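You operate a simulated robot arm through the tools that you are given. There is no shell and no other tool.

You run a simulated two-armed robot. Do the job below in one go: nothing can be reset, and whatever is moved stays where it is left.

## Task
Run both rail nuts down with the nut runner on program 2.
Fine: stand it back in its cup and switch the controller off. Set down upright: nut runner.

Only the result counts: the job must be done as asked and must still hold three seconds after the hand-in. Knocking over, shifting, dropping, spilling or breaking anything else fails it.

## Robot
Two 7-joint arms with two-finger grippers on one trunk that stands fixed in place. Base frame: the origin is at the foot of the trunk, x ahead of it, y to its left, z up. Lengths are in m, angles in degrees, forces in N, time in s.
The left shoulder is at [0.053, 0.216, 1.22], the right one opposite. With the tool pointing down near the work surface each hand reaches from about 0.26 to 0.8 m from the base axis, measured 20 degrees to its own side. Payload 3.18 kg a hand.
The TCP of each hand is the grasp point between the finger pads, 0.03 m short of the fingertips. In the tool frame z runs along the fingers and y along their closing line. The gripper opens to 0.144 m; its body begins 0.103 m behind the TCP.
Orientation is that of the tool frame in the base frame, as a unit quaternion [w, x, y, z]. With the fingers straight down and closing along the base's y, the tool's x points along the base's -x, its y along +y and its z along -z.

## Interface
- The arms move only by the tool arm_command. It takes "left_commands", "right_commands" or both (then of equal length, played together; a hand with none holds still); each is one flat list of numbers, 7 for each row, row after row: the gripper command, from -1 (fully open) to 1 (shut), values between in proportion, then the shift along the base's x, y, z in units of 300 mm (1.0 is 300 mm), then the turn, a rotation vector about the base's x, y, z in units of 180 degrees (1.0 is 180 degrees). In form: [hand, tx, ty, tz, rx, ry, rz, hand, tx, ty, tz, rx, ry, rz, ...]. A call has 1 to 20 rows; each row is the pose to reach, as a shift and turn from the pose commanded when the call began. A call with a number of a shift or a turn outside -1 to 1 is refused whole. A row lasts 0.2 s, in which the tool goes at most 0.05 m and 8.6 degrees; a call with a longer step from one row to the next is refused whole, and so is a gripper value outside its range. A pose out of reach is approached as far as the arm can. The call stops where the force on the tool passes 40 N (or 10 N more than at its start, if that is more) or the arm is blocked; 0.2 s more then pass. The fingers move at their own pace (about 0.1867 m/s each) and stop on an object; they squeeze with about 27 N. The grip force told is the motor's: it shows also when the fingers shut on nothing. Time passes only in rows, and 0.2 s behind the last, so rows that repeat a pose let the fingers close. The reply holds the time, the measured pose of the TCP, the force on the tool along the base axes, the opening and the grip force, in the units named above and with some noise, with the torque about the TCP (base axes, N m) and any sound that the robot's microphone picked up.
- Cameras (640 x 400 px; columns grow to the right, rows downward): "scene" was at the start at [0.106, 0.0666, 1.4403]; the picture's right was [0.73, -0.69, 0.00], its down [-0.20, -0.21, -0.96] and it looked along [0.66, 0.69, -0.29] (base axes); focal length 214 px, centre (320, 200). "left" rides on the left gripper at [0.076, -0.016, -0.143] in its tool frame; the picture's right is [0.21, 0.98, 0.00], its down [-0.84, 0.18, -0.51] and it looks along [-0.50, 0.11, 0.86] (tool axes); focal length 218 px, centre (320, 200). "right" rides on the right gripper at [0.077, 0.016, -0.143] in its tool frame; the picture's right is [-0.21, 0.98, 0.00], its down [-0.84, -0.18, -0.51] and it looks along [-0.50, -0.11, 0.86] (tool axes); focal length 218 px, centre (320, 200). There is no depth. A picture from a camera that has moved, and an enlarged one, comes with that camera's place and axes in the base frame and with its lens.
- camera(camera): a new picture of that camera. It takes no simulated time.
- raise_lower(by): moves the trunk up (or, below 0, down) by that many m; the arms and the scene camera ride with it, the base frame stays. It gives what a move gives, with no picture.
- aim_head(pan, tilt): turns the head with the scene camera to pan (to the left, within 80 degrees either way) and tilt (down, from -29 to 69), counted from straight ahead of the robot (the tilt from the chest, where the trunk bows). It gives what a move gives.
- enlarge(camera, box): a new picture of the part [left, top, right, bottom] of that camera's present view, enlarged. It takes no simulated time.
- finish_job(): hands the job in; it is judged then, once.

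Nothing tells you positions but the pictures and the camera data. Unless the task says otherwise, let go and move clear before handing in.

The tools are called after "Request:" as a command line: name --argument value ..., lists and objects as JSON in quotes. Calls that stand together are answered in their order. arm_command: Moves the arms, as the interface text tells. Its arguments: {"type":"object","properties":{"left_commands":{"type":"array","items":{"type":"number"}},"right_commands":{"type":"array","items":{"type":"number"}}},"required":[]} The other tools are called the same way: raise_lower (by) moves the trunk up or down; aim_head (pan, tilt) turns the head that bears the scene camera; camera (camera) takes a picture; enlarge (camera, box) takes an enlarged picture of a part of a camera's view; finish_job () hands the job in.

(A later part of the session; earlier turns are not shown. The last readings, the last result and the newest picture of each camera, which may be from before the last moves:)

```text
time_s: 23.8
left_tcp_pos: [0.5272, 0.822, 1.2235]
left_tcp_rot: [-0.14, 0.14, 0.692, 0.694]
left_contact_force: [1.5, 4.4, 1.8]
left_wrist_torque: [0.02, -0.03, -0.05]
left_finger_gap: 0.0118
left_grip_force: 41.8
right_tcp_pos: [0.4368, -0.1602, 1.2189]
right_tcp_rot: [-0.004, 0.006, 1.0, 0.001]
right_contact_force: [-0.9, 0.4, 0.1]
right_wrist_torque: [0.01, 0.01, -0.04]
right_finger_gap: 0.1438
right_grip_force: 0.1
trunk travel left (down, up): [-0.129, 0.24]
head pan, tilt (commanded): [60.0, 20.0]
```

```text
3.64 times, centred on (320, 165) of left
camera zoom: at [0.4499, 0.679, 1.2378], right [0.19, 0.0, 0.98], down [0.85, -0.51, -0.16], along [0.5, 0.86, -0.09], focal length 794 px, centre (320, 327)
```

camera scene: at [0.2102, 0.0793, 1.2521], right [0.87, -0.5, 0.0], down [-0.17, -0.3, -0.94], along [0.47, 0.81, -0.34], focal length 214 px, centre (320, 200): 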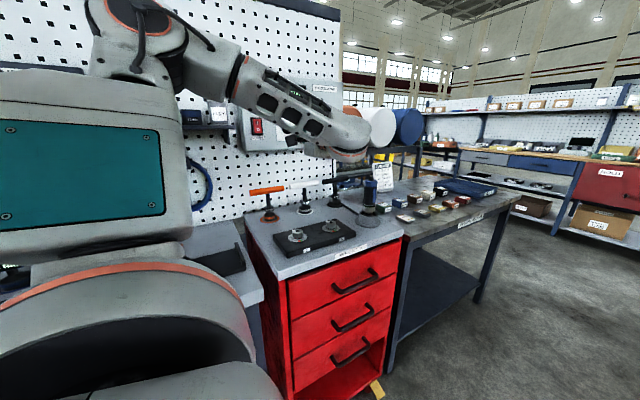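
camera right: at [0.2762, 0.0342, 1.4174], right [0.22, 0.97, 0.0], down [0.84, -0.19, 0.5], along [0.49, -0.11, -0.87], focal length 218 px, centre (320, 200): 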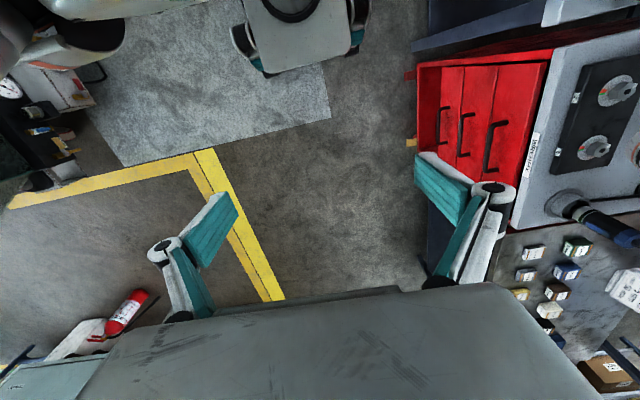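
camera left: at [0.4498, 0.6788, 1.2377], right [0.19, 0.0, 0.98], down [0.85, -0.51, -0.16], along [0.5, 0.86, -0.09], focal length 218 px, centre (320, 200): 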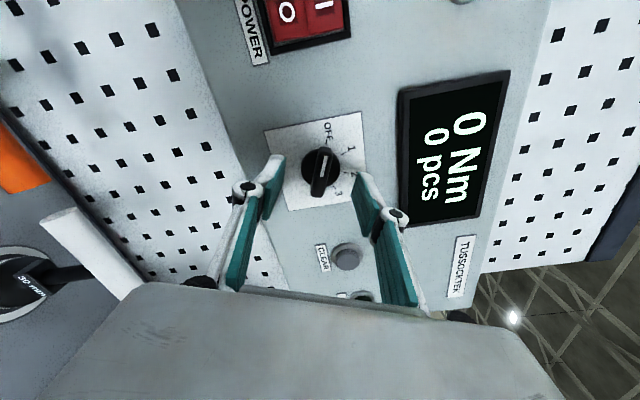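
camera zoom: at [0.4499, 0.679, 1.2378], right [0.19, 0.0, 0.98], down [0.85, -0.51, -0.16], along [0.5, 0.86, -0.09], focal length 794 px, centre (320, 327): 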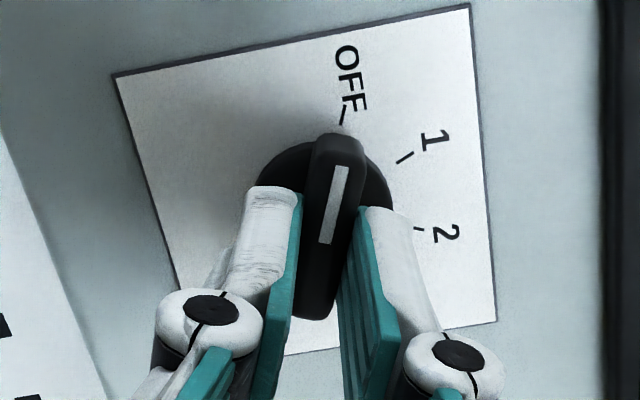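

Gripped the ridge (11.8 mm). Now I'll turn it 90° clockwise toward 2.

Request:
arm_command --left_commands '[1, 0, 0, 0, 0, 0.0417, 0, 1, 0, 0, 0, 0, 0.0833, 0, 1, 0, 0, 0, 0, 0.125, 0, 1, 0, 0, 0, 0, 0.1667, 0, 1, 0, 0, 0, 0, 0.2083, 0, 1, 0, 0, 0, 0, 0.25, 0, 1, 0, 0, 0, 0, 0.2917, 0, 1, 0, 0, 0, 0, 0.3333, 0, 1, 0, 0, 0, 0, 0.375, 0, 1, 0, 0, 0, 0, 0.4167, 0, 1, 0, 0, 0, 0, 0.4583, 0, 1, 0, 0, 0, 0, 0.5, 0, 1, 0, 0, 0, 0, 0.5, 0]'

Request:
camera --camera "left"

Request:
enlarge --camera "left" --box '[250, 110, 390, 220]'

```text
time_s: 26.6
left_tcp_pos: [0.5256, 0.8216, 1.2237]
left_tcp_rot: [-0.588, 0.589, 0.392, 0.391]
left_contact_force: [-9.5, 2.3, -2.7]
left_wrist_torque: [0.36, 0.0, 0.06]
left_finger_gap: 0.0118
left_grip_force: 42.0
right_tcp_pos: [0.4361, -0.1604, 1.219]
right_tcp_rot: [-0.004, 0.006, 1.0, 0.001]
right_contact_force: [-0.8, 0.3, 0.1]
right_wrist_torque: [-0.01, -0.01, -0.01]
right_finger_gap: 0.1441
right_grip_force: 0.2
trunk travel left (down, up): [-0.129, 0.24]
head pan, tilt (commanded): [60.0, 20.0]
```

```text
taken
camera left: at [0.5391, 0.6791, 1.2997], right [0.98, 0.0, -0.19], down [-0.16, -0.51, -0.85], along [-0.09, 0.86, -0.5], focal length 218 px, centre (320, 200)
```

left: 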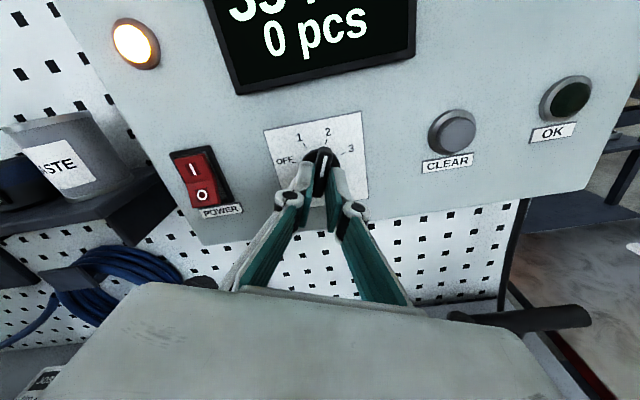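

```text
3.64 times, centred on (320, 165) of left
camera zoom: at [0.5391, 0.6791, 1.2997], right [0.98, 0.0, -0.19], down [-0.16, -0.51, -0.85], along [-0.09, 0.86, -0.5], focal length 794 px, centre (320, 327)
```

zoom: 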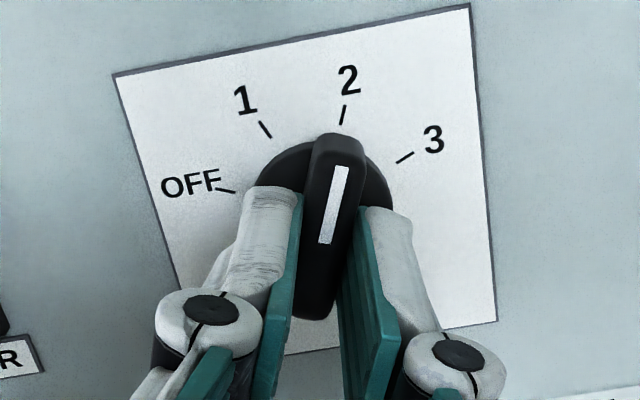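

The dial now points at 2. I'll release, back straight out and read the display.

Request:
arm_command --left_commands '[0.167, 0, 0, 0, 0, 0, 0, 0.167, 0, 0, 0, 0, 0, 0, 0.167, 0, -0.1, 0, 0, 0, 0, 0.167, 0, -0.25, 0, 0, 0, 0, 0.167, 0, -0.4, 0, 0, 0, 0, 0.167, 0, -0.5, 0, 0, 0, 0]'

Request:
camera --camera "left"

Request:
camera --camera "scene"

```text
time_s: 28.0
left_tcp_pos: [0.5258, 0.6921, 1.2232]
left_tcp_rot: [-0.581, 0.597, 0.394, 0.389]
left_contact_force: [-0.4, -0.5, -0.7]
left_wrist_torque: [-0.06, 0.03, 0.03]
left_finger_gap: 0.0599
left_grip_force: 0.1
left hand out of reach, approached as far as the arm can: row 6
right_tcp_pos: [0.4365, -0.1612, 1.2199]
right_tcp_rot: [-0.005, 0.007, 1.0, 0.0]
right_contact_force: [-0.6, -0.3, 0.4]
right_wrist_torque: [0.03, -0.03, 0.02]
right_finger_gap: 0.1442
right_grip_force: 0.1
trunk travel left (down, up): [-0.129, 0.24]
head pan, tilt (commanded): [60.0, 20.0]
```

```text
taken
camera left: at [0.5383, 0.5504, 1.3032], right [0.98, -0.01, -0.19], down [-0.17, -0.53, -0.83], along [-0.09, 0.85, -0.52], focal length 218 px, centre (320, 200)
```

left: 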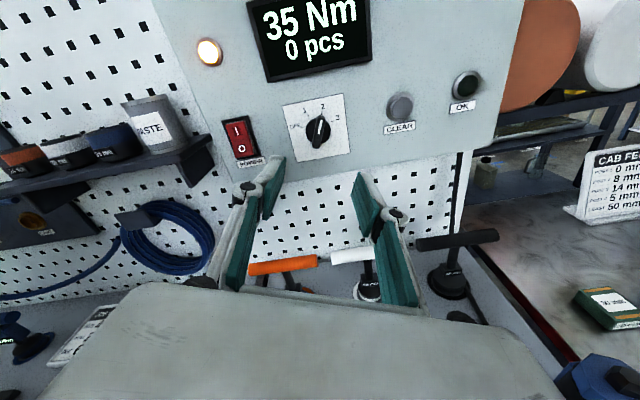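

```text
taken
camera scene: at [0.2104, 0.0792, 1.252], right [0.87, -0.5, 0.0], down [-0.17, -0.3, -0.94], along [0.47, 0.81, -0.34], focal length 214 px, centre (320, 200)
```

scene: 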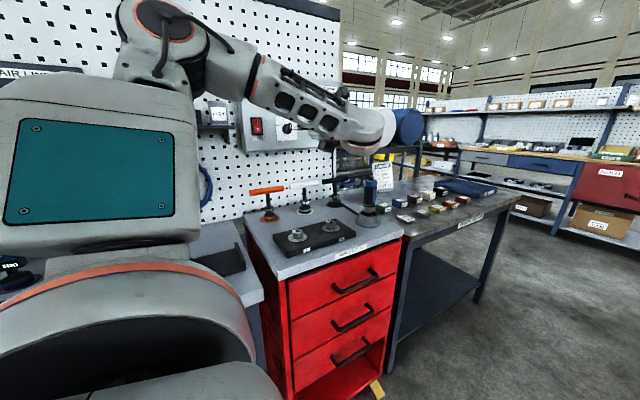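

Program 2 shows 35 Nm, 0 pcs. Next is the nut runner; I'll zoom in from the current scene camera to locate it and the nuts more exactly.

Request:
enlarge --camera "scene" --box '[330, 170, 430, 250]'

Request:
enlarge --camera "scene" --box '[240, 180, 410, 280]'

Request:
enlarge --camera "left" --box '[480, 300, 640, 400]'

Request:
camera --camera "right"

```text
5.00 times, centred on (380, 210) of scene
camera zoom: at [0.2104, 0.0792, 1.252], right [0.87, -0.5, 0.0], down [-0.17, -0.3, -0.94], along [0.47, 0.81, -0.34], focal length 1072 px, centre (20, 150)
```

zoom: 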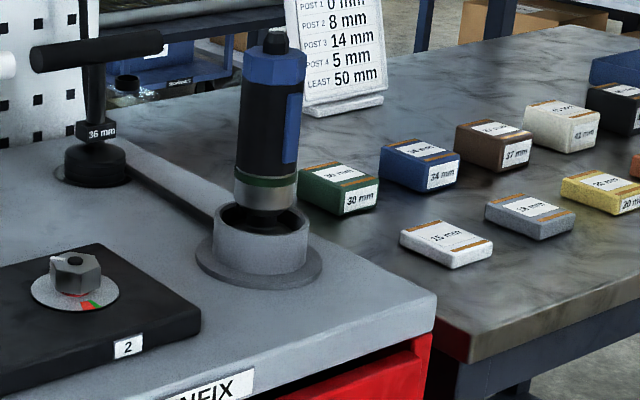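

```text
3.76 times, centred on (325, 230) of scene
camera zoom: at [0.2104, 0.0792, 1.252], right [0.87, -0.5, 0.0], down [-0.17, -0.3, -0.94], along [0.47, 0.81, -0.34], focal length 807 px, centre (301, 87)
```

zoom: 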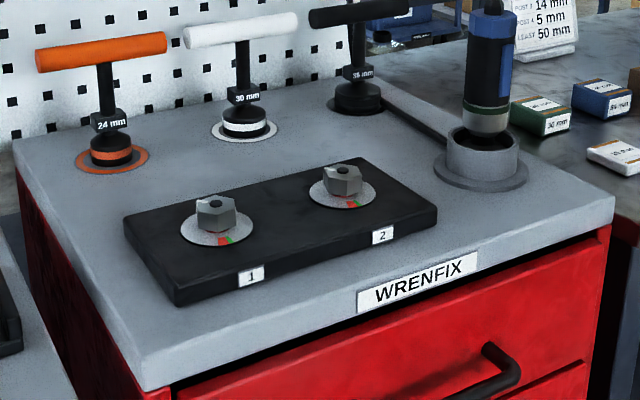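

```text
4.00 times, centred on (560, 350) of left
camera zoom: at [0.5383, 0.5504, 1.3032], right [0.98, -0.01, -0.19], down [-0.17, -0.53, -0.83], along [-0.09, 0.85, -0.52], focal length 873 px, centre (-640, -400)
```

zoom: 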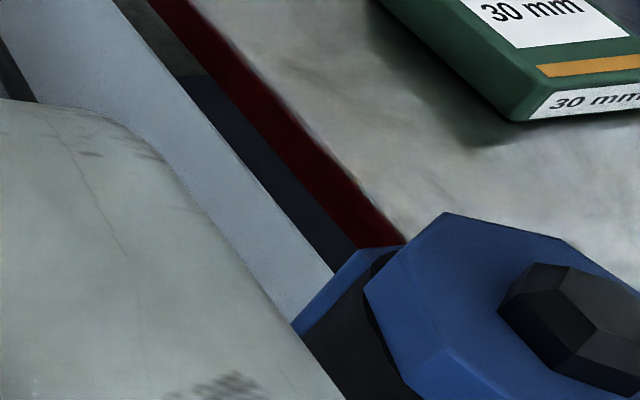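

```text
taken
camera right: at [0.3612, -0.1443, 1.3635], right [0.22, 0.98, 0.0], down [0.84, -0.19, 0.5], along [0.49, -0.11, -0.87], focal length 218 px, centre (320, 200)
```

right: 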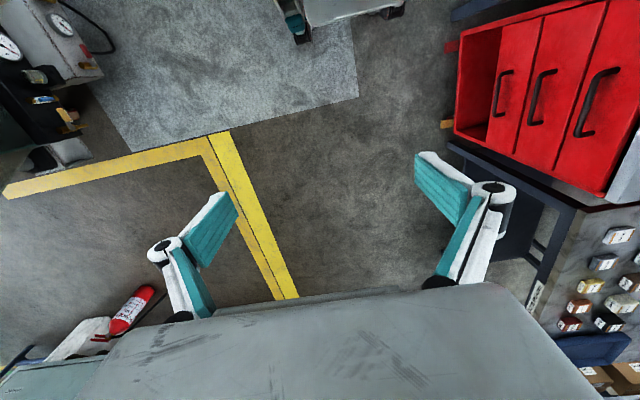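

The runner stands upright with its axis near (0.722, 0.614) and its top at z≈1.07; the blue strip faces roughly −y. I'll move the hand to a hover short of it, tool pitched 60° down heading +y, so its camera looks down on the runner and rail.

Request:
arm_command --left_commands '[-0.25, 0.0644, -0.0637, 0.02, -0.0365, -0.0126, 0.0073, -0.25, 0.1289, -0.1273, 0.02, -0.0731, -0.0252, 0.0146, -0.25, 0.1933, -0.191, 0.01, -0.1096, -0.0378, 0.0218, -0.25, 0.2578, -0.2547, 0, -0.1462, -0.0504, 0.0291, -0.25, 0.3222, -0.3183, -0.02, -0.1827, -0.0629, 0.0364, -0.25, 0.3867, -0.382, -0.04, -0.2193, -0.0755, 0.0437, -0.25, 0.4511, -0.4457, -0.06, -0.2558, -0.0881, 0.0509, -0.25, 0.5156, -0.5093, -0.07, -0.2924, -0.1007, 0.0582, -0.25, 0.58, -0.573, -0.078, -0.3289, -0.1133, 0.0655, -0.25, 0.58, -0.573, -0.078, -0.3289, -0.1133, 0.0655]'

Request:
camera --camera "left"

Request:
camera --camera "scene"

```text
time_s: 30.2
left_tcp_pos: [0.6672, 0.523, 1.1799]
left_tcp_rot: [-0.18, 0.685, 0.681, 0.184]
left_contact_force: [-0.4, -0.3, -0.8]
left_wrist_torque: [0.02, -0.01, -0.02]
left_finger_gap: 0.0899
left_grip_force: 0.0
left hand out of reach, approached as far as the arm can: row 7, 8, 9, 10
right_tcp_pos: [0.4362, -0.1607, 1.2206]
right_tcp_rot: [-0.005, 0.006, 1.0, 0.001]
right_contact_force: [-0.6, 1.0, 0.4]
right_wrist_torque: [-0.02, -0.07, -0.01]
right_finger_gap: 0.1441
right_grip_force: 0.0
trunk travel left (down, up): [-0.129, 0.24]
head pan, tilt (commanded): [60.0, 20.0]
```

```text
taken
camera left: at [0.6507, 0.5183, 1.3408], right [0.98, 0.17, 0.11], down [0.17, -0.98, 0.02], along [0.11, 0.0, -0.99], focal length 218 px, centre (320, 200)
```

left: 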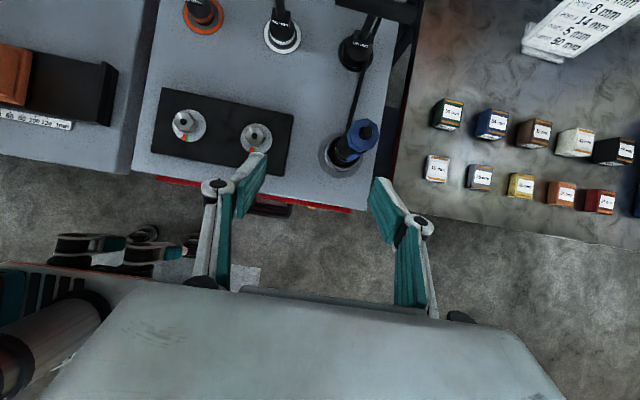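

```text
taken
camera scene: at [0.2102, 0.0793, 1.2522], right [0.87, -0.5, 0.0], down [-0.17, -0.3, -0.94], along [0.47, 0.81, -0.34], focal length 214 px, centre (320, 200)
```

scene: 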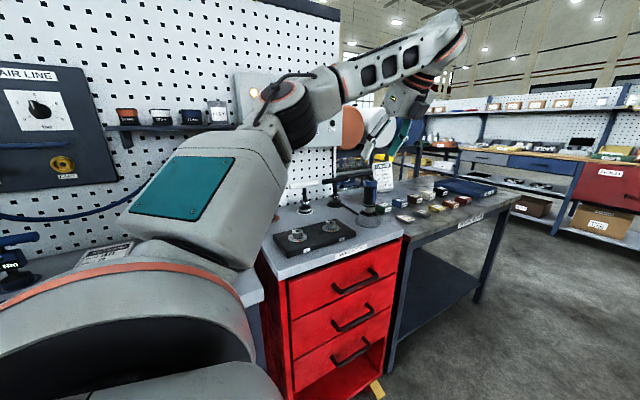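

The hand reached most of the way and the camera looks straight down on the rail and runner. I'll zoom to refine their positions.

Request:
enlarge --camera "left" --box '[150, 90, 290, 180]'

Request:
enlarge --camera "left" --box '[300, 100, 400, 190]'

```text
4.44 times, centred on (220, 135) of left
camera zoom: at [0.6507, 0.5183, 1.3408], right [0.98, 0.17, 0.11], down [0.17, -0.98, 0.02], along [0.11, 0.0, -0.99], focal length 970 px, centre (764, 489)
```

zoom: 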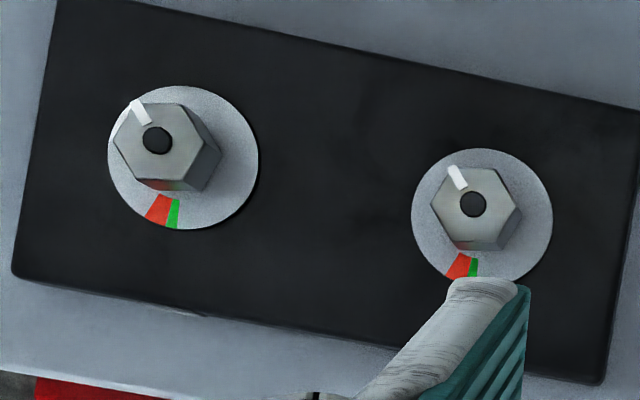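

```text
4.44 times, centred on (350, 145) of left
camera zoom: at [0.6507, 0.5183, 1.3408], right [0.98, 0.17, 0.11], down [0.17, -0.98, 0.02], along [0.11, 0.0, -0.99], focal length 970 px, centre (187, 444)
```

zoom: 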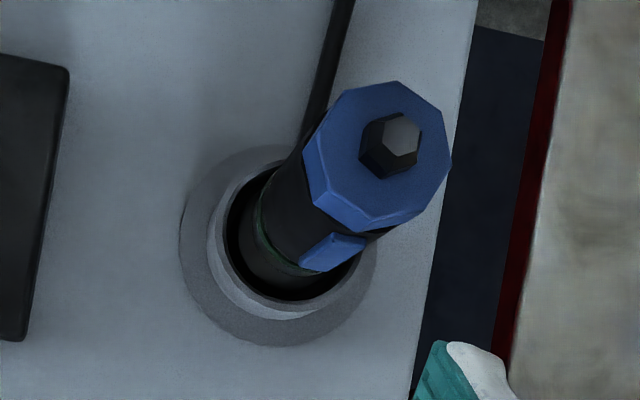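

Refined estimates: nuts at about (0.44, 0.605) and (0.56, 0.605), runner axis at about (0.725, 0.612), blue strip facing −y, black body from z≈0.97 to 1.035. I'll drop the hand in front of the runner, still short of it, and check the pose.

Request:
arm_command --left_commands '[-0.25, 0.0278, 0, -0.111, 0, 0, 0, -0.25, 0.0556, 0, -0.222, 0, 0, 0, -0.25, 0.0833, 0, -0.333, 0, 0, 0, -0.25, 0.0833, 0, -0.333, 0, 0, 0]'

Request:
camera --camera "left"

```text
time_s: 31.2
left_tcp_pos: [0.6941, 0.5237, 1.079]
left_tcp_rot: [-0.182, 0.685, 0.682, 0.183]
left_contact_force: [-0.1, 0.3, 0.6]
left_wrist_torque: [-0.01, -0.01, -0.01]
left_finger_gap: 0.09
left_grip_force: 0.1
right_tcp_pos: [0.4368, -0.1609, 1.2183]
right_tcp_rot: [-0.005, 0.007, 1.0, 0.001]
right_contact_force: [-0.4, 0.9, -0.1]
right_wrist_torque: [0.03, -0.02, -0.02]
right_finger_gap: 0.1439
right_grip_force: 0.0
trunk travel left (down, up): [-0.129, 0.24]
head pan, tilt (commanded): [60.0, 20.0]
```

```text
taken
camera left: at [0.6772, 0.5184, 1.2404], right [0.98, 0.18, 0.1], down [0.17, -0.98, 0.02], along [0.11, 0.0, -0.99], focal length 218 px, centre (320, 200)
```

left: 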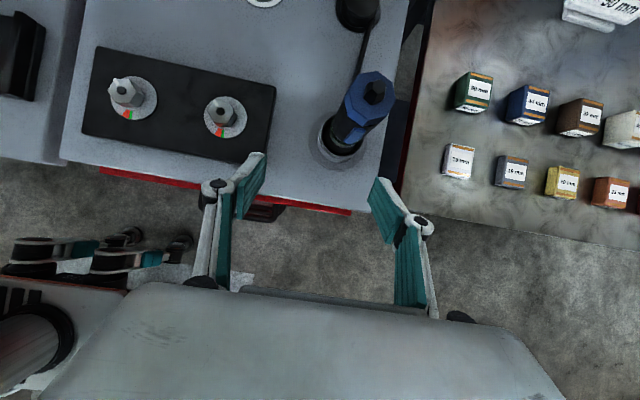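

Request:
enlarge --camera "left" --box '[300, 60, 420, 180]'

Request:
enlarge --camera "left" --box '[80, 50, 280, 175]'

Request:
camera --camera "scene"

```text
3.33 times, centred on (360, 120) of left
camera zoom: at [0.6772, 0.5184, 1.2404], right [0.98, 0.18, 0.1], down [0.17, -0.98, 0.02], along [0.11, 0.0, -0.99], focal length 728 px, centre (187, 467)
```

zoom: 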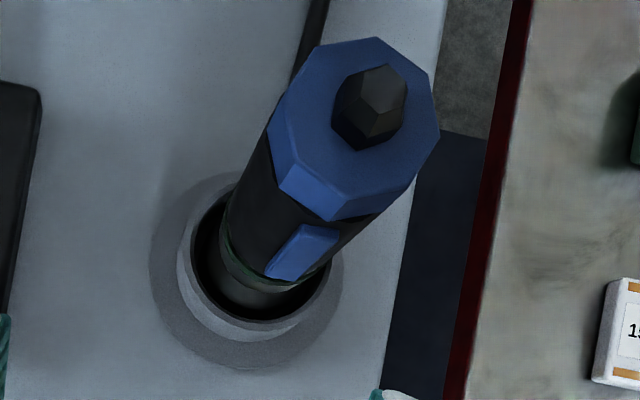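

```text
3.20 times, centred on (180, 112) of left
camera zoom: at [0.6772, 0.5184, 1.2404], right [0.98, 0.18, 0.1], down [0.17, -0.98, 0.02], along [0.11, 0.0, -0.99], focal length 698 px, centre (768, 480)
```

zoom: 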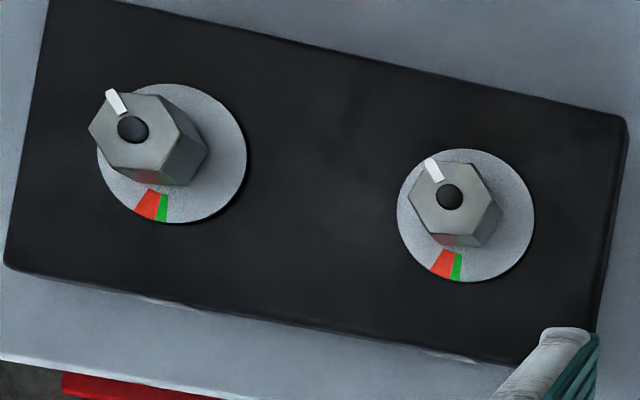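

```text
taken
camera scene: at [0.21, 0.0792, 1.2522], right [0.87, -0.5, 0.0], down [-0.17, -0.3, -0.94], along [0.47, 0.81, -0.34], focal length 214 px, centre (320, 200)
```

scene: 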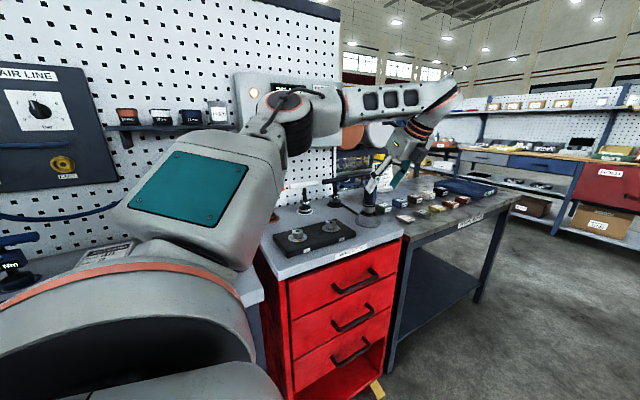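

Both views agree on the runner axis at (0.725, 0.611) and nut 2 at about (0.5625, 0.606). I'll descend in front of the runner and advance the open fingers around its black body.

Request:
arm_command --left_commands '[-0.25, 0.0344, 0, -0.083, 0, 0, 0, -0.25, 0.0689, 0, -0.166, 0, 0, 0, -0.25, 0.1033, 0, -0.248, 0, 0, 0, -0.25, 0.1033, 0.08, -0.248, 0, 0, 0, -0.25, 0.1033, 0.16, -0.248, 0, 0, 0, -0.25, 0.1033, 0.24, -0.248, 0, 0, 0, -0.25, 0.1033, 0.29, -0.248, 0, 0, 0, -0.25, 0.1033, 0.29, -0.248, 0, 0, 0]'

Request:
camera --camera "left"

Request:
enlarge --camera "scene" --box '[310, 120, 470, 230]'

```text
time_s: 33.0
left_tcp_pos: [0.7243, 0.6108, 1.0061]
left_tcp_rot: [-0.183, 0.685, 0.68, 0.184]
left_contact_force: [-0.3, 0.1, -0.2]
left_wrist_torque: [0.0, 0.01, -0.02]
left_finger_gap: 0.0899
left_grip_force: 0.0
right_tcp_pos: [0.4376, -0.1608, 1.2196]
right_tcp_rot: [-0.005, 0.006, 1.0, 0.001]
right_contact_force: [0.1, 0.9, 1.2]
right_wrist_torque: [0.0, -0.01, 0.01]
right_finger_gap: 0.144
right_grip_force: 0.1
trunk travel left (down, up): [-0.129, 0.24]
head pan, tilt (commanded): [60.0, 20.0]
```

```text
taken
camera left: at [0.7081, 0.6053, 1.1662], right [0.98, 0.18, 0.1], down [0.17, -0.98, 0.02], along [0.1, 0.0, -0.99], focal length 218 px, centre (320, 200)
```

left: 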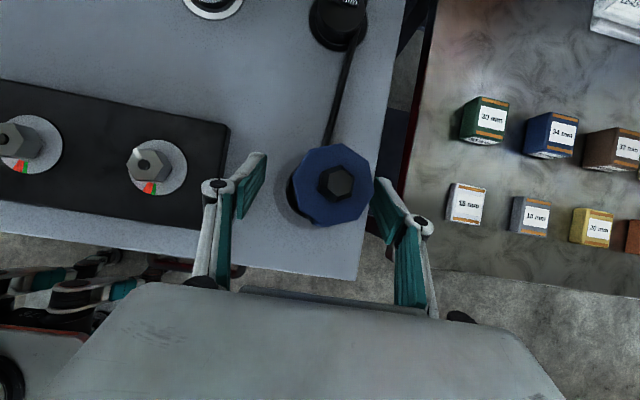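

```text
3.64 times, centred on (390, 175) of scene
camera zoom: at [0.2106, 0.0793, 1.2519], right [0.87, -0.5, 0.0], down [-0.17, -0.3, -0.94], along [0.47, 0.81, -0.34], focal length 780 px, centre (66, 291)
```

zoom: 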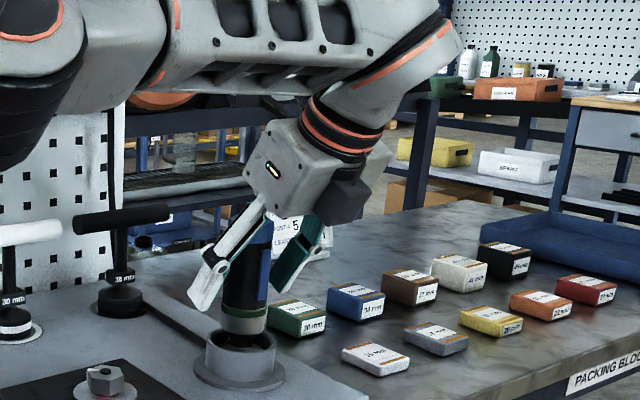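

The fingers are centred around the runner body. I'll close the grip.

Request:
arm_command --left_commands '[1, 0, 0, 0, 0, 0, 0, 1, 0, 0, 0, 0, 0, 0, 1, 0, 0, 0, 0, 0, 0, 1, 0, 0, 0, 0, 0, 0]'

Request:
camera --camera "left"

Request:
enlarge --camera "scene" --box '[310, 120, 470, 230]'

```text
time_s: 34.0
left_tcp_pos: [0.7239, 0.6104, 1.0047]
left_tcp_rot: [-0.184, 0.685, 0.681, 0.183]
left_contact_force: [1.6, 0.4, 0.8]
left_wrist_torque: [0.09, -0.01, -0.02]
left_finger_gap: 0.0425
left_grip_force: 27.0
right_tcp_pos: [0.4376, -0.1592, 1.2194]
right_tcp_rot: [-0.004, 0.006, 1.0, 0.001]
right_contact_force: [0.1, 0.4, 0.1]
right_wrist_torque: [-0.02, -0.01, -0.03]
right_finger_gap: 0.1439
right_grip_force: 0.1
trunk travel left (down, up): [-0.129, 0.24]
head pan, tilt (commanded): [60.0, 20.0]
```

```text
taken
camera left: at [0.7082, 0.6051, 1.1663], right [0.98, 0.18, 0.1], down [0.17, -0.98, 0.02], along [0.1, 0.0, -0.99], focal length 218 px, centre (320, 200)
```

left: 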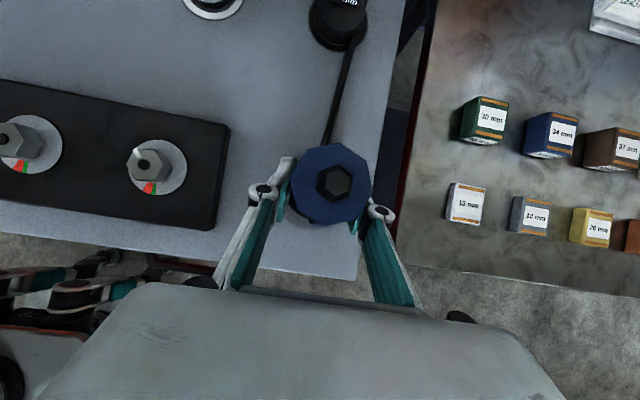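

```text
3.64 times, centred on (390, 175) of scene
camera zoom: at [0.2106, 0.0794, 1.2519], right [0.87, -0.5, 0.0], down [-0.17, -0.3, -0.94], along [0.47, 0.81, -0.34], focal length 780 px, centre (66, 291)
```

zoom: 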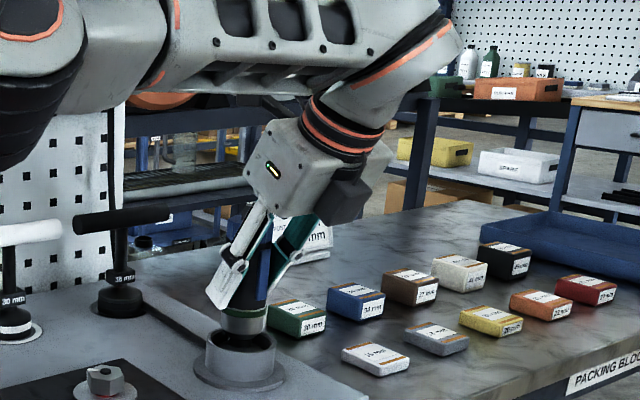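

Gripped at 42.5 mm with no disturbance. I'll lift straight up in small steps and watch for reach limits.

Request:
arm_command --left_commands '[1, 0, 0, 0.05, 0, 0, 0, 1, 0, 0, 0.1, 0, 0, 0, 1, 0, 0, 0.15, 0, 0, 0, 1, 0, 0, 0.2, 0, 0, 0]'

Request:
enlarge --camera "scene" --box '[310, 120, 470, 230]'

Request:
camera --camera "left"

```text
time_s: 35.0
left_tcp_pos: [0.724, 0.6103, 1.0634]
left_tcp_rot: [-0.184, 0.685, 0.681, 0.183]
left_contact_force: [-0.1, 0.3, -6.9]
left_wrist_torque: [-0.05, 0.0, -0.03]
left_finger_gap: 0.0425
left_grip_force: 27.3
right_tcp_pos: [0.4373, -0.1604, 1.22]
right_tcp_rot: [-0.004, 0.007, 1.0, 0.001]
right_contact_force: [-0.6, -1.1, 0.2]
right_wrist_torque: [0.0, -0.05, 0.0]
right_finger_gap: 0.1439
right_grip_force: 0.1
trunk travel left (down, up): [-0.129, 0.24]
head pan, tilt (commanded): [60.0, 20.0]
```

```text
3.64 times, centred on (390, 175) of scene
camera zoom: at [0.2109, 0.0798, 1.2518], right [0.87, -0.5, 0.0], down [-0.17, -0.3, -0.94], along [0.47, 0.81, -0.34], focal length 780 px, centre (66, 291)
```

zoom: 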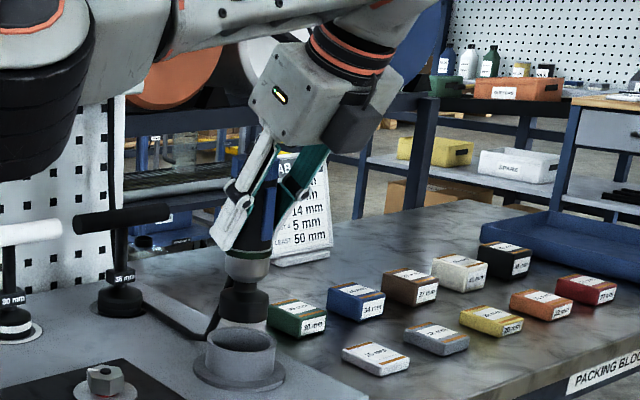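

```text
taken
camera left: at [0.7085, 0.6056, 1.2253], right [0.98, 0.17, 0.1], down [0.17, -0.98, 0.02], along [0.1, 0.0, -0.99], focal length 218 px, centre (320, 200)
```

left: 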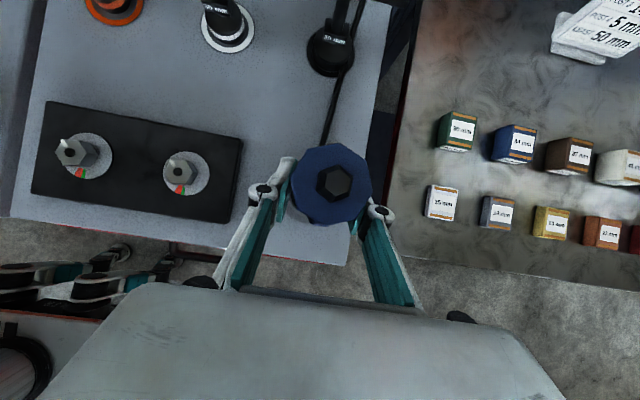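

Lifted 6 cm with about 7 N of weight in hand. There's a dark line near the cup, so I'll check whether it's a cable before moving sideways.

Request:
enlarge --camera "scene" --box '[345, 180, 405, 230]'

Request:
enlarge --camera "left" --box '[270, 30, 400, 230]'

```text
8.00 times, centred on (375, 205) of scene
camera zoom: at [0.2109, 0.0798, 1.2518], right [0.87, -0.5, 0.0], down [-0.17, -0.3, -0.94], along [0.47, 0.81, -0.34], focal length 1716 px, centre (-120, 160)
```

zoom: 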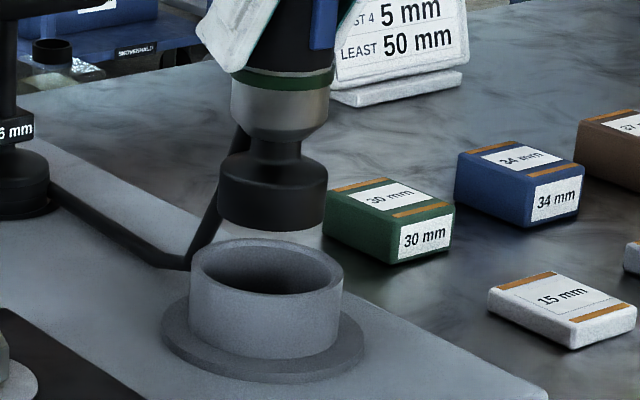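

```text
2.00 times, centred on (335, 130) of left
camera zoom: at [0.7085, 0.6056, 1.2253], right [0.98, 0.17, 0.1], down [0.17, -0.98, 0.02], along [0.1, 0.0, -0.99], focal length 436 px, centre (290, 340)
```

zoom: 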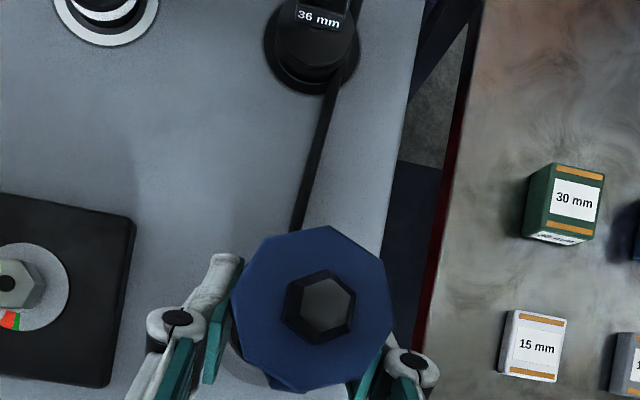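

It's the runner's cable, running along the surface toward the wall behind the 36 mm wrench. I'll lift a bit more, then carry the runner slowly toward nut 2, watching the cable and forces.

Request:
arm_command --left_commands '[1, 0, 0, 0.05, 0, 0, 0, 1, 0, 0, 0.1, 0, 0, 0, 1, -0.03, 0, 0.13, 0, 0, 0, 1, -0.1, 0, 0.15, 0, 0, 0, 1, -0.2, 0, 0.15, 0, 0, 0, 1, -0.3, 0, 0.15, 0, 0, 0, 1, -0.4, 0, 0.15, 0, 0, 0, 1, -0.4, 0, 0.15, 0, 0, 0]'

Request:
camera --camera "scene"

Request:
camera --camera "left"

```text
time_s: 36.8
left_tcp_pos: [0.6048, 0.6103, 1.1068]
left_tcp_rot: [-0.185, 0.684, 0.681, 0.182]
left_contact_force: [0.1, 0.4, -7.2]
left_wrist_torque: [-0.03, 0.04, 0.02]
left_finger_gap: 0.0422
left_grip_force: 26.6
right_tcp_pos: [0.4391, -0.1593, 1.2186]
right_tcp_rot: [-0.006, 0.007, 1.0, 0.001]
right_contact_force: [0.7, -0.4, 0.4]
right_wrist_torque: [0.02, 0.07, 0.01]
right_finger_gap: 0.1439
right_grip_force: 0.1
trunk travel left (down, up): [-0.129, 0.24]
head pan, tilt (commanded): [60.0, 20.0]
```

```text
taken
camera scene: at [0.212, 0.0801, 1.2513], right [0.87, -0.5, 0.0], down [-0.17, -0.3, -0.94], along [0.47, 0.81, -0.34], focal length 214 px, centre (320, 200)
```

scene: 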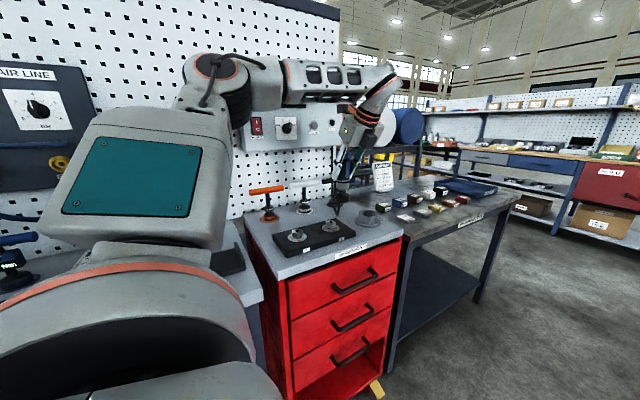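

```text
taken
camera left: at [0.5897, 0.6057, 1.2686], right [0.98, 0.18, 0.1], down [0.18, -0.98, 0.02], along [0.1, 0.0, -0.99], focal length 218 px, centre (320, 200)
```

left: 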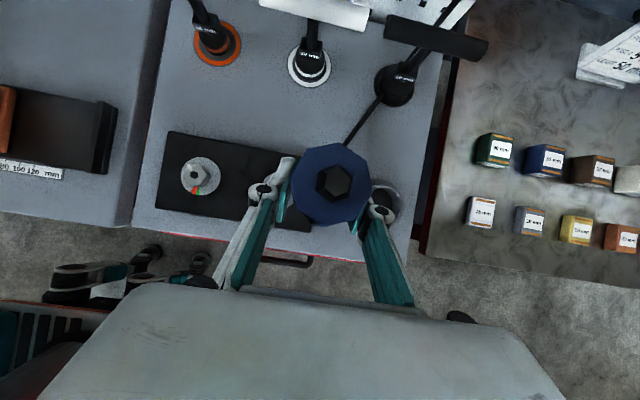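

No unusual force; the cable trails freely. I'll re-measure nut 1 from here and compare the socket's height and shape in the scene view.

Request:
enlarge --camera "left" --box '[150, 120, 310, 230]'

Request:
enlarge --camera "scene" --box '[270, 150, 390, 260]'

```text
3.64 times, centred on (230, 175) of left
camera zoom: at [0.5897, 0.6057, 1.2686], right [0.98, 0.18, 0.1], down [0.18, -0.98, 0.02], along [0.1, 0.0, -0.99], focal length 794 px, centre (647, 291)
```

zoom: 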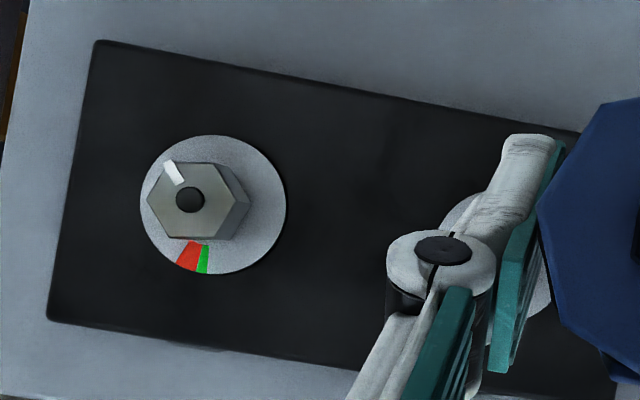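

```text
3.64 times, centred on (330, 205) of scene
camera zoom: at [0.212, 0.0801, 1.2513], right [0.87, -0.5, 0.0], down [-0.17, -0.3, -0.94], along [0.47, 0.81, -0.34], focal length 780 px, centre (284, 182)
```

zoom: 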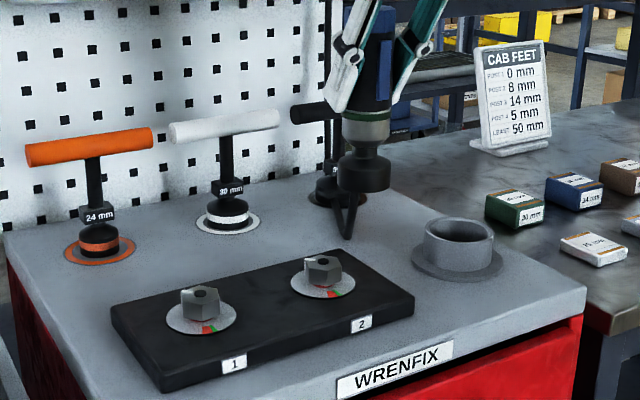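

The socket bottom sits about 0.099 m below the TCP, so at hover it clears the nut tops (z≈0.947). I'll move over nut 2 at (0.5625, 0.6065) and come down to about 2 cm above it.

Request:
arm_command --left_commands '[1, -0.07, -0.0067, 0, 0, 0, 0, 1, -0.1417, -0.0133, 0, 0, 0, 0, 1, -0.1417, -0.0133, -0.07, 0, 0, 0, 1, -0.1417, -0.0133, -0.14, 0, 0, 0, 1, -0.1417, -0.0133, -0.14, 0, 0, 0]'

Request:
enlarge --camera "scene" --box '[270, 170, 390, 270]'

Request:
camera --camera "left"

```text
time_s: 38.0
left_tcp_pos: [0.5615, 0.608, 1.067]
left_tcp_rot: [-0.182, 0.685, 0.681, 0.182]
left_contact_force: [-0.1, 0.7, -7.5]
left_wrist_torque: [-0.03, 0.02, 0.0]
left_finger_gap: 0.0423
left_grip_force: 26.5
right_tcp_pos: [0.4379, -0.1595, 1.2193]
right_tcp_rot: [-0.005, 0.006, 1.0, 0.002]
right_contact_force: [0.2, 0.1, -0.5]
right_wrist_torque: [0.01, 0.01, -0.01]
right_finger_gap: 0.1439
right_grip_force: 0.2
trunk travel left (down, up): [-0.129, 0.24]
head pan, tilt (commanded): [60.0, 20.0]
```

```text
4.00 times, centred on (330, 220) of scene
camera zoom: at [0.2108, 0.0798, 1.2519], right [0.87, -0.5, 0.0], down [-0.17, -0.3, -0.94], along [0.47, 0.81, -0.34], focal length 858 px, centre (280, 120)
```

zoom: 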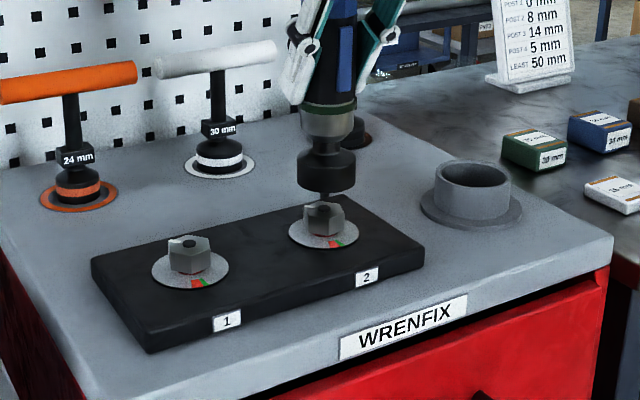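

```text
taken
camera left: at [0.5454, 0.6013, 1.2285], right [0.98, 0.18, 0.1], down [0.17, -0.98, 0.02], along [0.1, 0.0, -0.99], focal length 218 px, centre (320, 200)
```

left: 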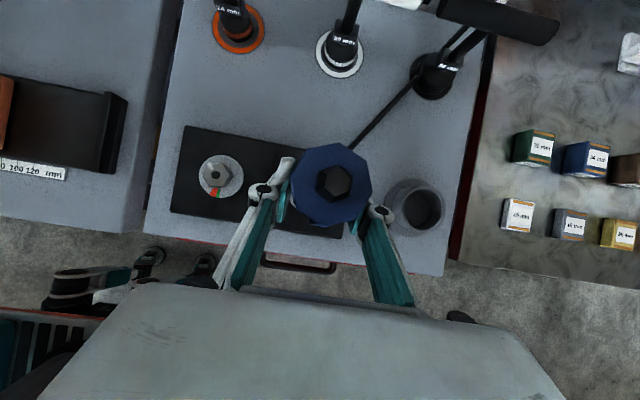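

The socket lines up with nut 2 in the scene view to within about 1–2 mm. I'll lower it gently and watch the force.

Request:
arm_command --left_commands '[1, 0, 0, -0.0167, 0, 0, 0, 1, 0, 0, -0.0333, 0, 0, 0, 1, 0, 0, -0.05, 0, 0, 0, 1, 0, 0, -0.0667, 0, 0, 0, 1, 0, 0, -0.0767, 0, 0, 0, 1, 0, 0, -0.0867, 0, 0, 0]'

Request:
enlarge --camera "scene" --box '[290, 180, 370, 250]'

```text
time_s: 39.4
left_tcp_pos: [0.5615, 0.6066, 1.0415]
left_tcp_rot: [-0.183, 0.685, 0.681, 0.182]
left_contact_force: [0.3, 0.6, -6.3]
left_wrist_torque: [-0.02, -0.03, -0.02]
left_finger_gap: 0.0424
left_grip_force: 27.1
right_tcp_pos: [0.4371, -0.1594, 1.2187]
right_tcp_rot: [-0.005, 0.005, 1.0, 0.001]
right_contact_force: [0.6, -0.8, -0.5]
right_wrist_torque: [-0.01, 0.02, 0.0]
right_finger_gap: 0.144
right_grip_force: 0.1
trunk travel left (down, up): [-0.129, 0.24]
head pan, tilt (commanded): [60.0, 20.0]
```

```text
5.71 times, centred on (330, 215) of scene
camera zoom: at [0.2111, 0.0799, 1.2517], right [0.87, -0.5, 0.0], down [-0.17, -0.3, -0.94], along [0.47, 0.81, -0.34], focal length 1226 px, centre (263, 114)
```

zoom: 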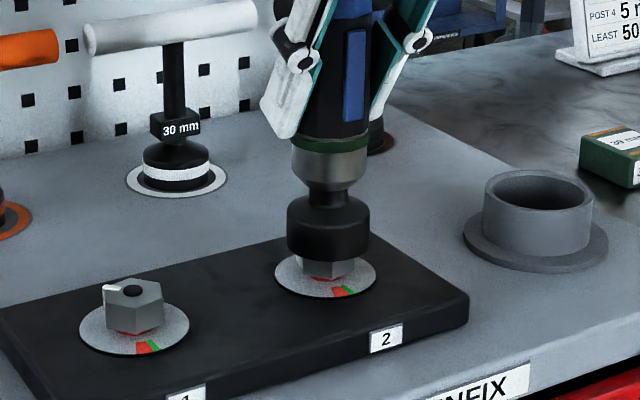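

No contact yet and the nut is centred under the socket. I'll keep lowering in small steps.

Request:
arm_command --left_commands '[1, 0, 0, -0.01, 0, 0, 0, 1, 0, 0, -0.02, 0, 0, 0, 1, 0, 0, -0.03, 0, 0, 0, 1, 0, 0, -0.0367, 0, 0, 0]'

Request:
enlarge --camera "scene" --box '[290, 180, 370, 250]'

Request:
camera --camera "scene"

```text
time_s: 40.4
left_tcp_pos: [0.5623, 0.6079, 1.0302]
left_tcp_rot: [-0.183, 0.685, 0.681, 0.183]
left_contact_force: [0.2, 0.3, -7.1]
left_wrist_torque: [-0.02, 0.02, 0.0]
left_finger_gap: 0.0421
left_grip_force: 27.0
right_tcp_pos: [0.4379, -0.159, 1.22]
right_tcp_rot: [-0.005, 0.006, 1.0, 0.002]
right_contact_force: [-0.1, -0.1, -0.9]
right_wrist_torque: [0.03, -0.01, -0.01]
right_finger_gap: 0.1441
right_grip_force: 0.1
trunk travel left (down, up): [-0.129, 0.24]
head pan, tilt (commanded): [60.0, 20.0]
```

```text
5.71 times, centred on (330, 215) of scene
camera zoom: at [0.2111, 0.0798, 1.2517], right [0.87, -0.5, 0.0], down [-0.17, -0.3, -0.94], along [0.47, 0.81, -0.34], focal length 1226 px, centre (263, 114)
```

zoom: 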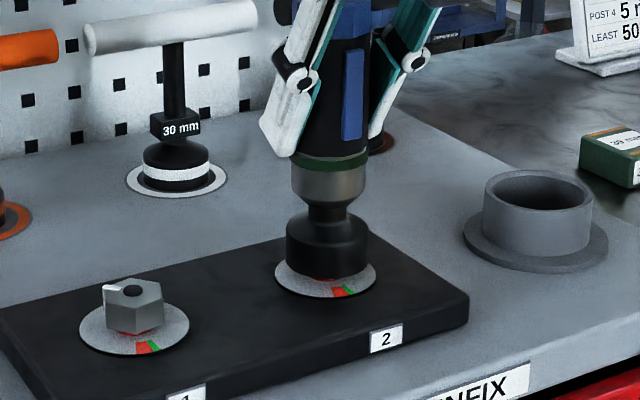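

```text
taken
camera scene: at [0.2111, 0.0798, 1.2517], right [0.87, -0.5, 0.0], down [-0.17, -0.3, -0.94], along [0.47, 0.81, -0.34], focal length 214 px, centre (320, 200)
```

scene: 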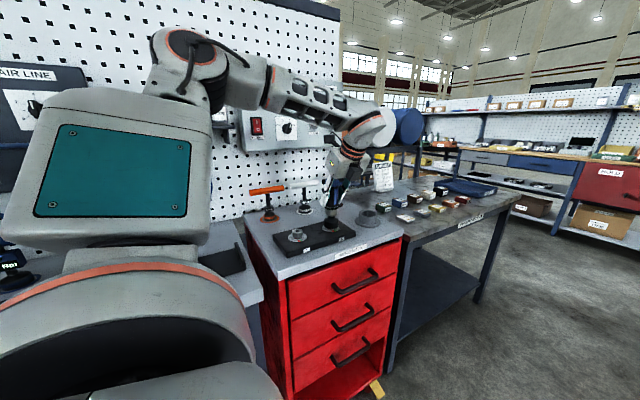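

The socket is sliding over nut 2 without force. I'll continue down until it seats and starts taking load.

Request:
arm_command --left_commands '[1, 0, 0, -0.0067, 0, 0, 0, 1, 0, 0, -0.0133, 0, 0, 0, 1, 0, 0, -0.02, 0, 0, 0, 1, 0, 0, -0.0267, 0, 0, 0, 1, 0, 0, -0.0333, 0, 0, 0]'

Request:
enlarge --camera "scene" --box '[290, 180, 370, 250]'

Request:
enlarge --camera "scene" --box '[235, 80, 345, 160]'

```text
time_s: 41.6
left_tcp_pos: [0.5607, 0.609, 1.0247]
left_tcp_rot: [-0.183, 0.684, 0.681, 0.186]
left_contact_force: [-2.5, 3.6, 8.1]
left_wrist_torque: [0.16, 0.47, 0.03]
left_finger_gap: 0.042
left_grip_force: 26.4
right_tcp_pos: [0.4358, -0.1607, 1.2218]
right_tcp_rot: [-0.003, 0.007, 1.0, 0.0]
right_contact_force: [-0.8, -0.1, 0.3]
right_wrist_torque: [0.0, -0.01, 0.0]
right_finger_gap: 0.144
right_grip_force: 0.0
trunk travel left (down, up): [-0.129, 0.24]
head pan, tilt (commanded): [60.0, 20.0]
```

```text
5.71 times, centred on (330, 215) of scene
camera zoom: at [0.209, 0.0793, 1.2527], right [0.87, -0.5, 0.0], down [-0.17, -0.3, -0.94], along [0.47, 0.81, -0.34], focal length 1226 px, centre (263, 114)
```

zoom: 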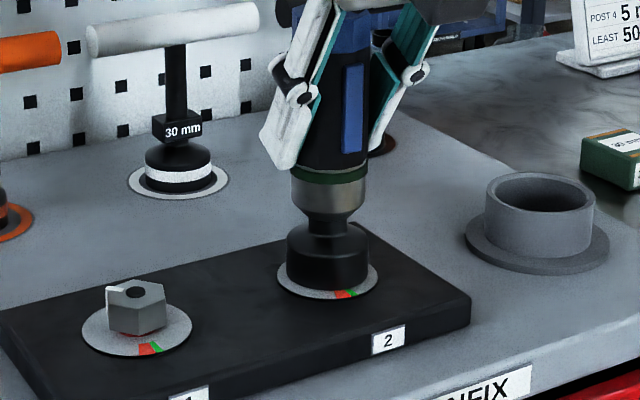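

```text
5.00 times, centred on (290, 120) of scene
camera zoom: at [0.209, 0.0793, 1.2527], right [0.87, -0.5, 0.0], down [-0.17, -0.3, -0.94], along [0.47, 0.81, -0.34], focal length 1072 px, centre (470, 600)
```

zoom: 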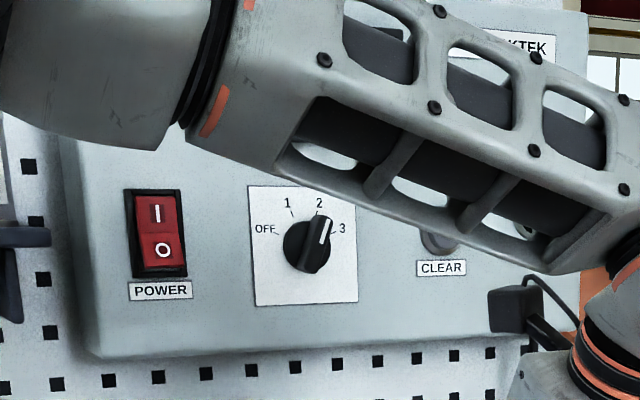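

The socket has seated: the push has reached about 15 N. I'll press down a bit harder in small steps to see whether the runner starts.

Request:
arm_command --left_commands '[1, 0, 0, -0.005, 0, 0, 0, 1, 0, 0, -0.01, 0, 0, 0, 1, 0, 0, -0.015, 0, 0, 0, 1, 0, 0, -0.02, 0, 0, 0, 1, 0, 0, -0.02, 0, 0, 0]'

Request:
enlarge --camera "scene" --box '[290, 180, 370, 250]'

```text
time_s: 42.8
left_tcp_pos: [0.5607, 0.605, 1.0199]
left_tcp_rot: [-0.182, 0.685, 0.68, 0.187]
left_contact_force: [0.1, -1.0, 38.3]
left_wrist_torque: [0.05, 0.02, 0.04]
left_finger_gap: 0.0425
left_grip_force: 27.4
right_tcp_pos: [0.4348, -0.1632, 1.2192]
right_tcp_rot: [-0.004, 0.006, 1.0, 0.003]
right_contact_force: [0.3, -0.4, 0.1]
right_wrist_torque: [0.0, 0.01, -0.01]
right_finger_gap: 0.1442
right_grip_force: 0.1
trunk travel left (down, up): [-0.129, 0.24]
head pan, tilt (commanded): [60.0, 20.0]
```

```text
5.71 times, centred on (330, 215) of scene
camera zoom: at [0.2079, 0.0767, 1.2529], right [0.87, -0.5, 0.0], down [-0.17, -0.29, -0.94], along [0.47, 0.81, -0.34], focal length 1226 px, centre (263, 114)
```

zoom: 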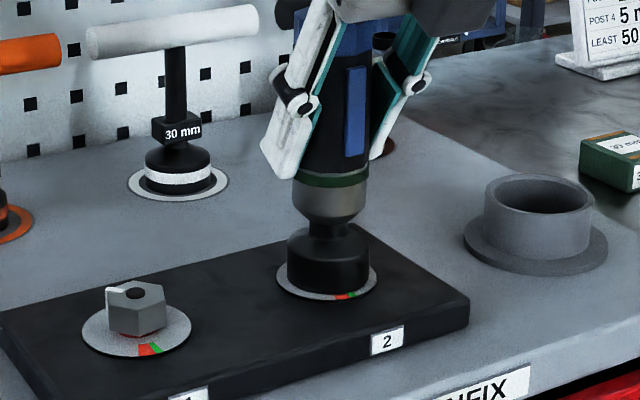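

I'm pressing with nearly 40 N and no sound has been reported yet. I'll hold the pressure for about a second to see if it runs.

Request:
arm_command --left_commands '[1, 0, 0, 0, 0, 0, 0, 1, 0, 0, 0, 0, 0, 0, 1, 0, 0, 0, 0, 0, 0, 1, 0, 0, 0, 0, 0, 0, 1, 0, 0, 0, 0, 0, 0]'

Request:
camera --camera "left"

Request:
camera --camera "scene"

```text
time_s: 44.0
left_tcp_pos: [0.5608, 0.6063, 1.0154]
left_tcp_rot: [-0.183, 0.685, 0.681, 0.183]
left_contact_force: [-1.8, -2.7, 18.8]
left_wrist_torque: [-0.05, -0.03, -0.16]
left_finger_gap: 0.0412
left_grip_force: 27.2
right_tcp_pos: [0.436, -0.1623, 1.2186]
right_tcp_rot: [-0.005, 0.006, 1.0, 0.001]
right_contact_force: [0.1, -0.6, -0.1]
right_wrist_torque: [-0.02, -0.01, 0.02]
right_finger_gap: 0.1439
right_grip_force: 0.1
trunk travel left (down, up): [-0.129, 0.24]
head pan, tilt (commanded): [60.0, 20.0]
```

```text
taken
camera left: at [0.5442, 0.5997, 1.1762], right [0.98, 0.18, 0.1], down [0.17, -0.98, 0.02], along [0.1, 0.0, -0.99], focal length 218 px, centre (320, 200)
```

left: 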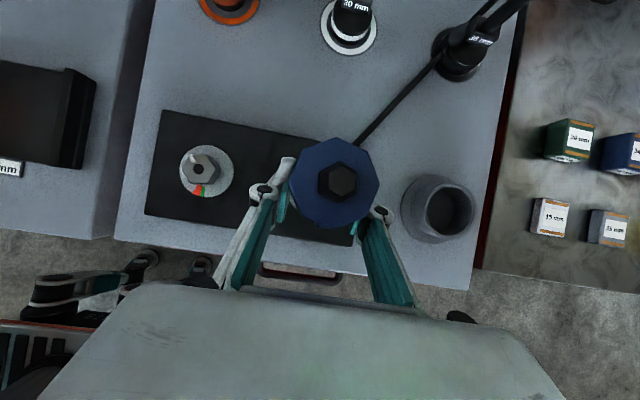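

```text
taken
camera scene: at [0.2094, 0.0778, 1.252], right [0.87, -0.5, 0.0], down [-0.17, -0.29, -0.94], along [0.47, 0.81, -0.34], focal length 214 px, centre (320, 200)
```

scene: 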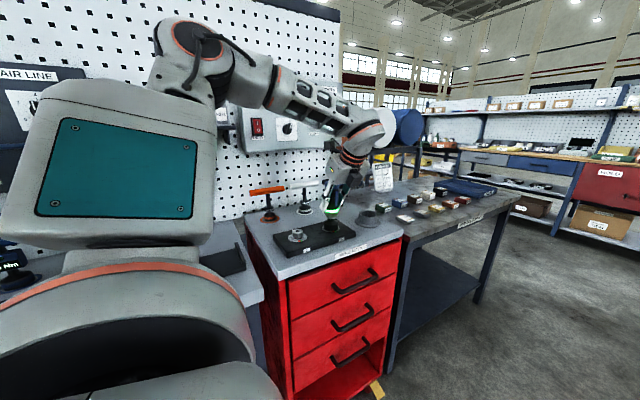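

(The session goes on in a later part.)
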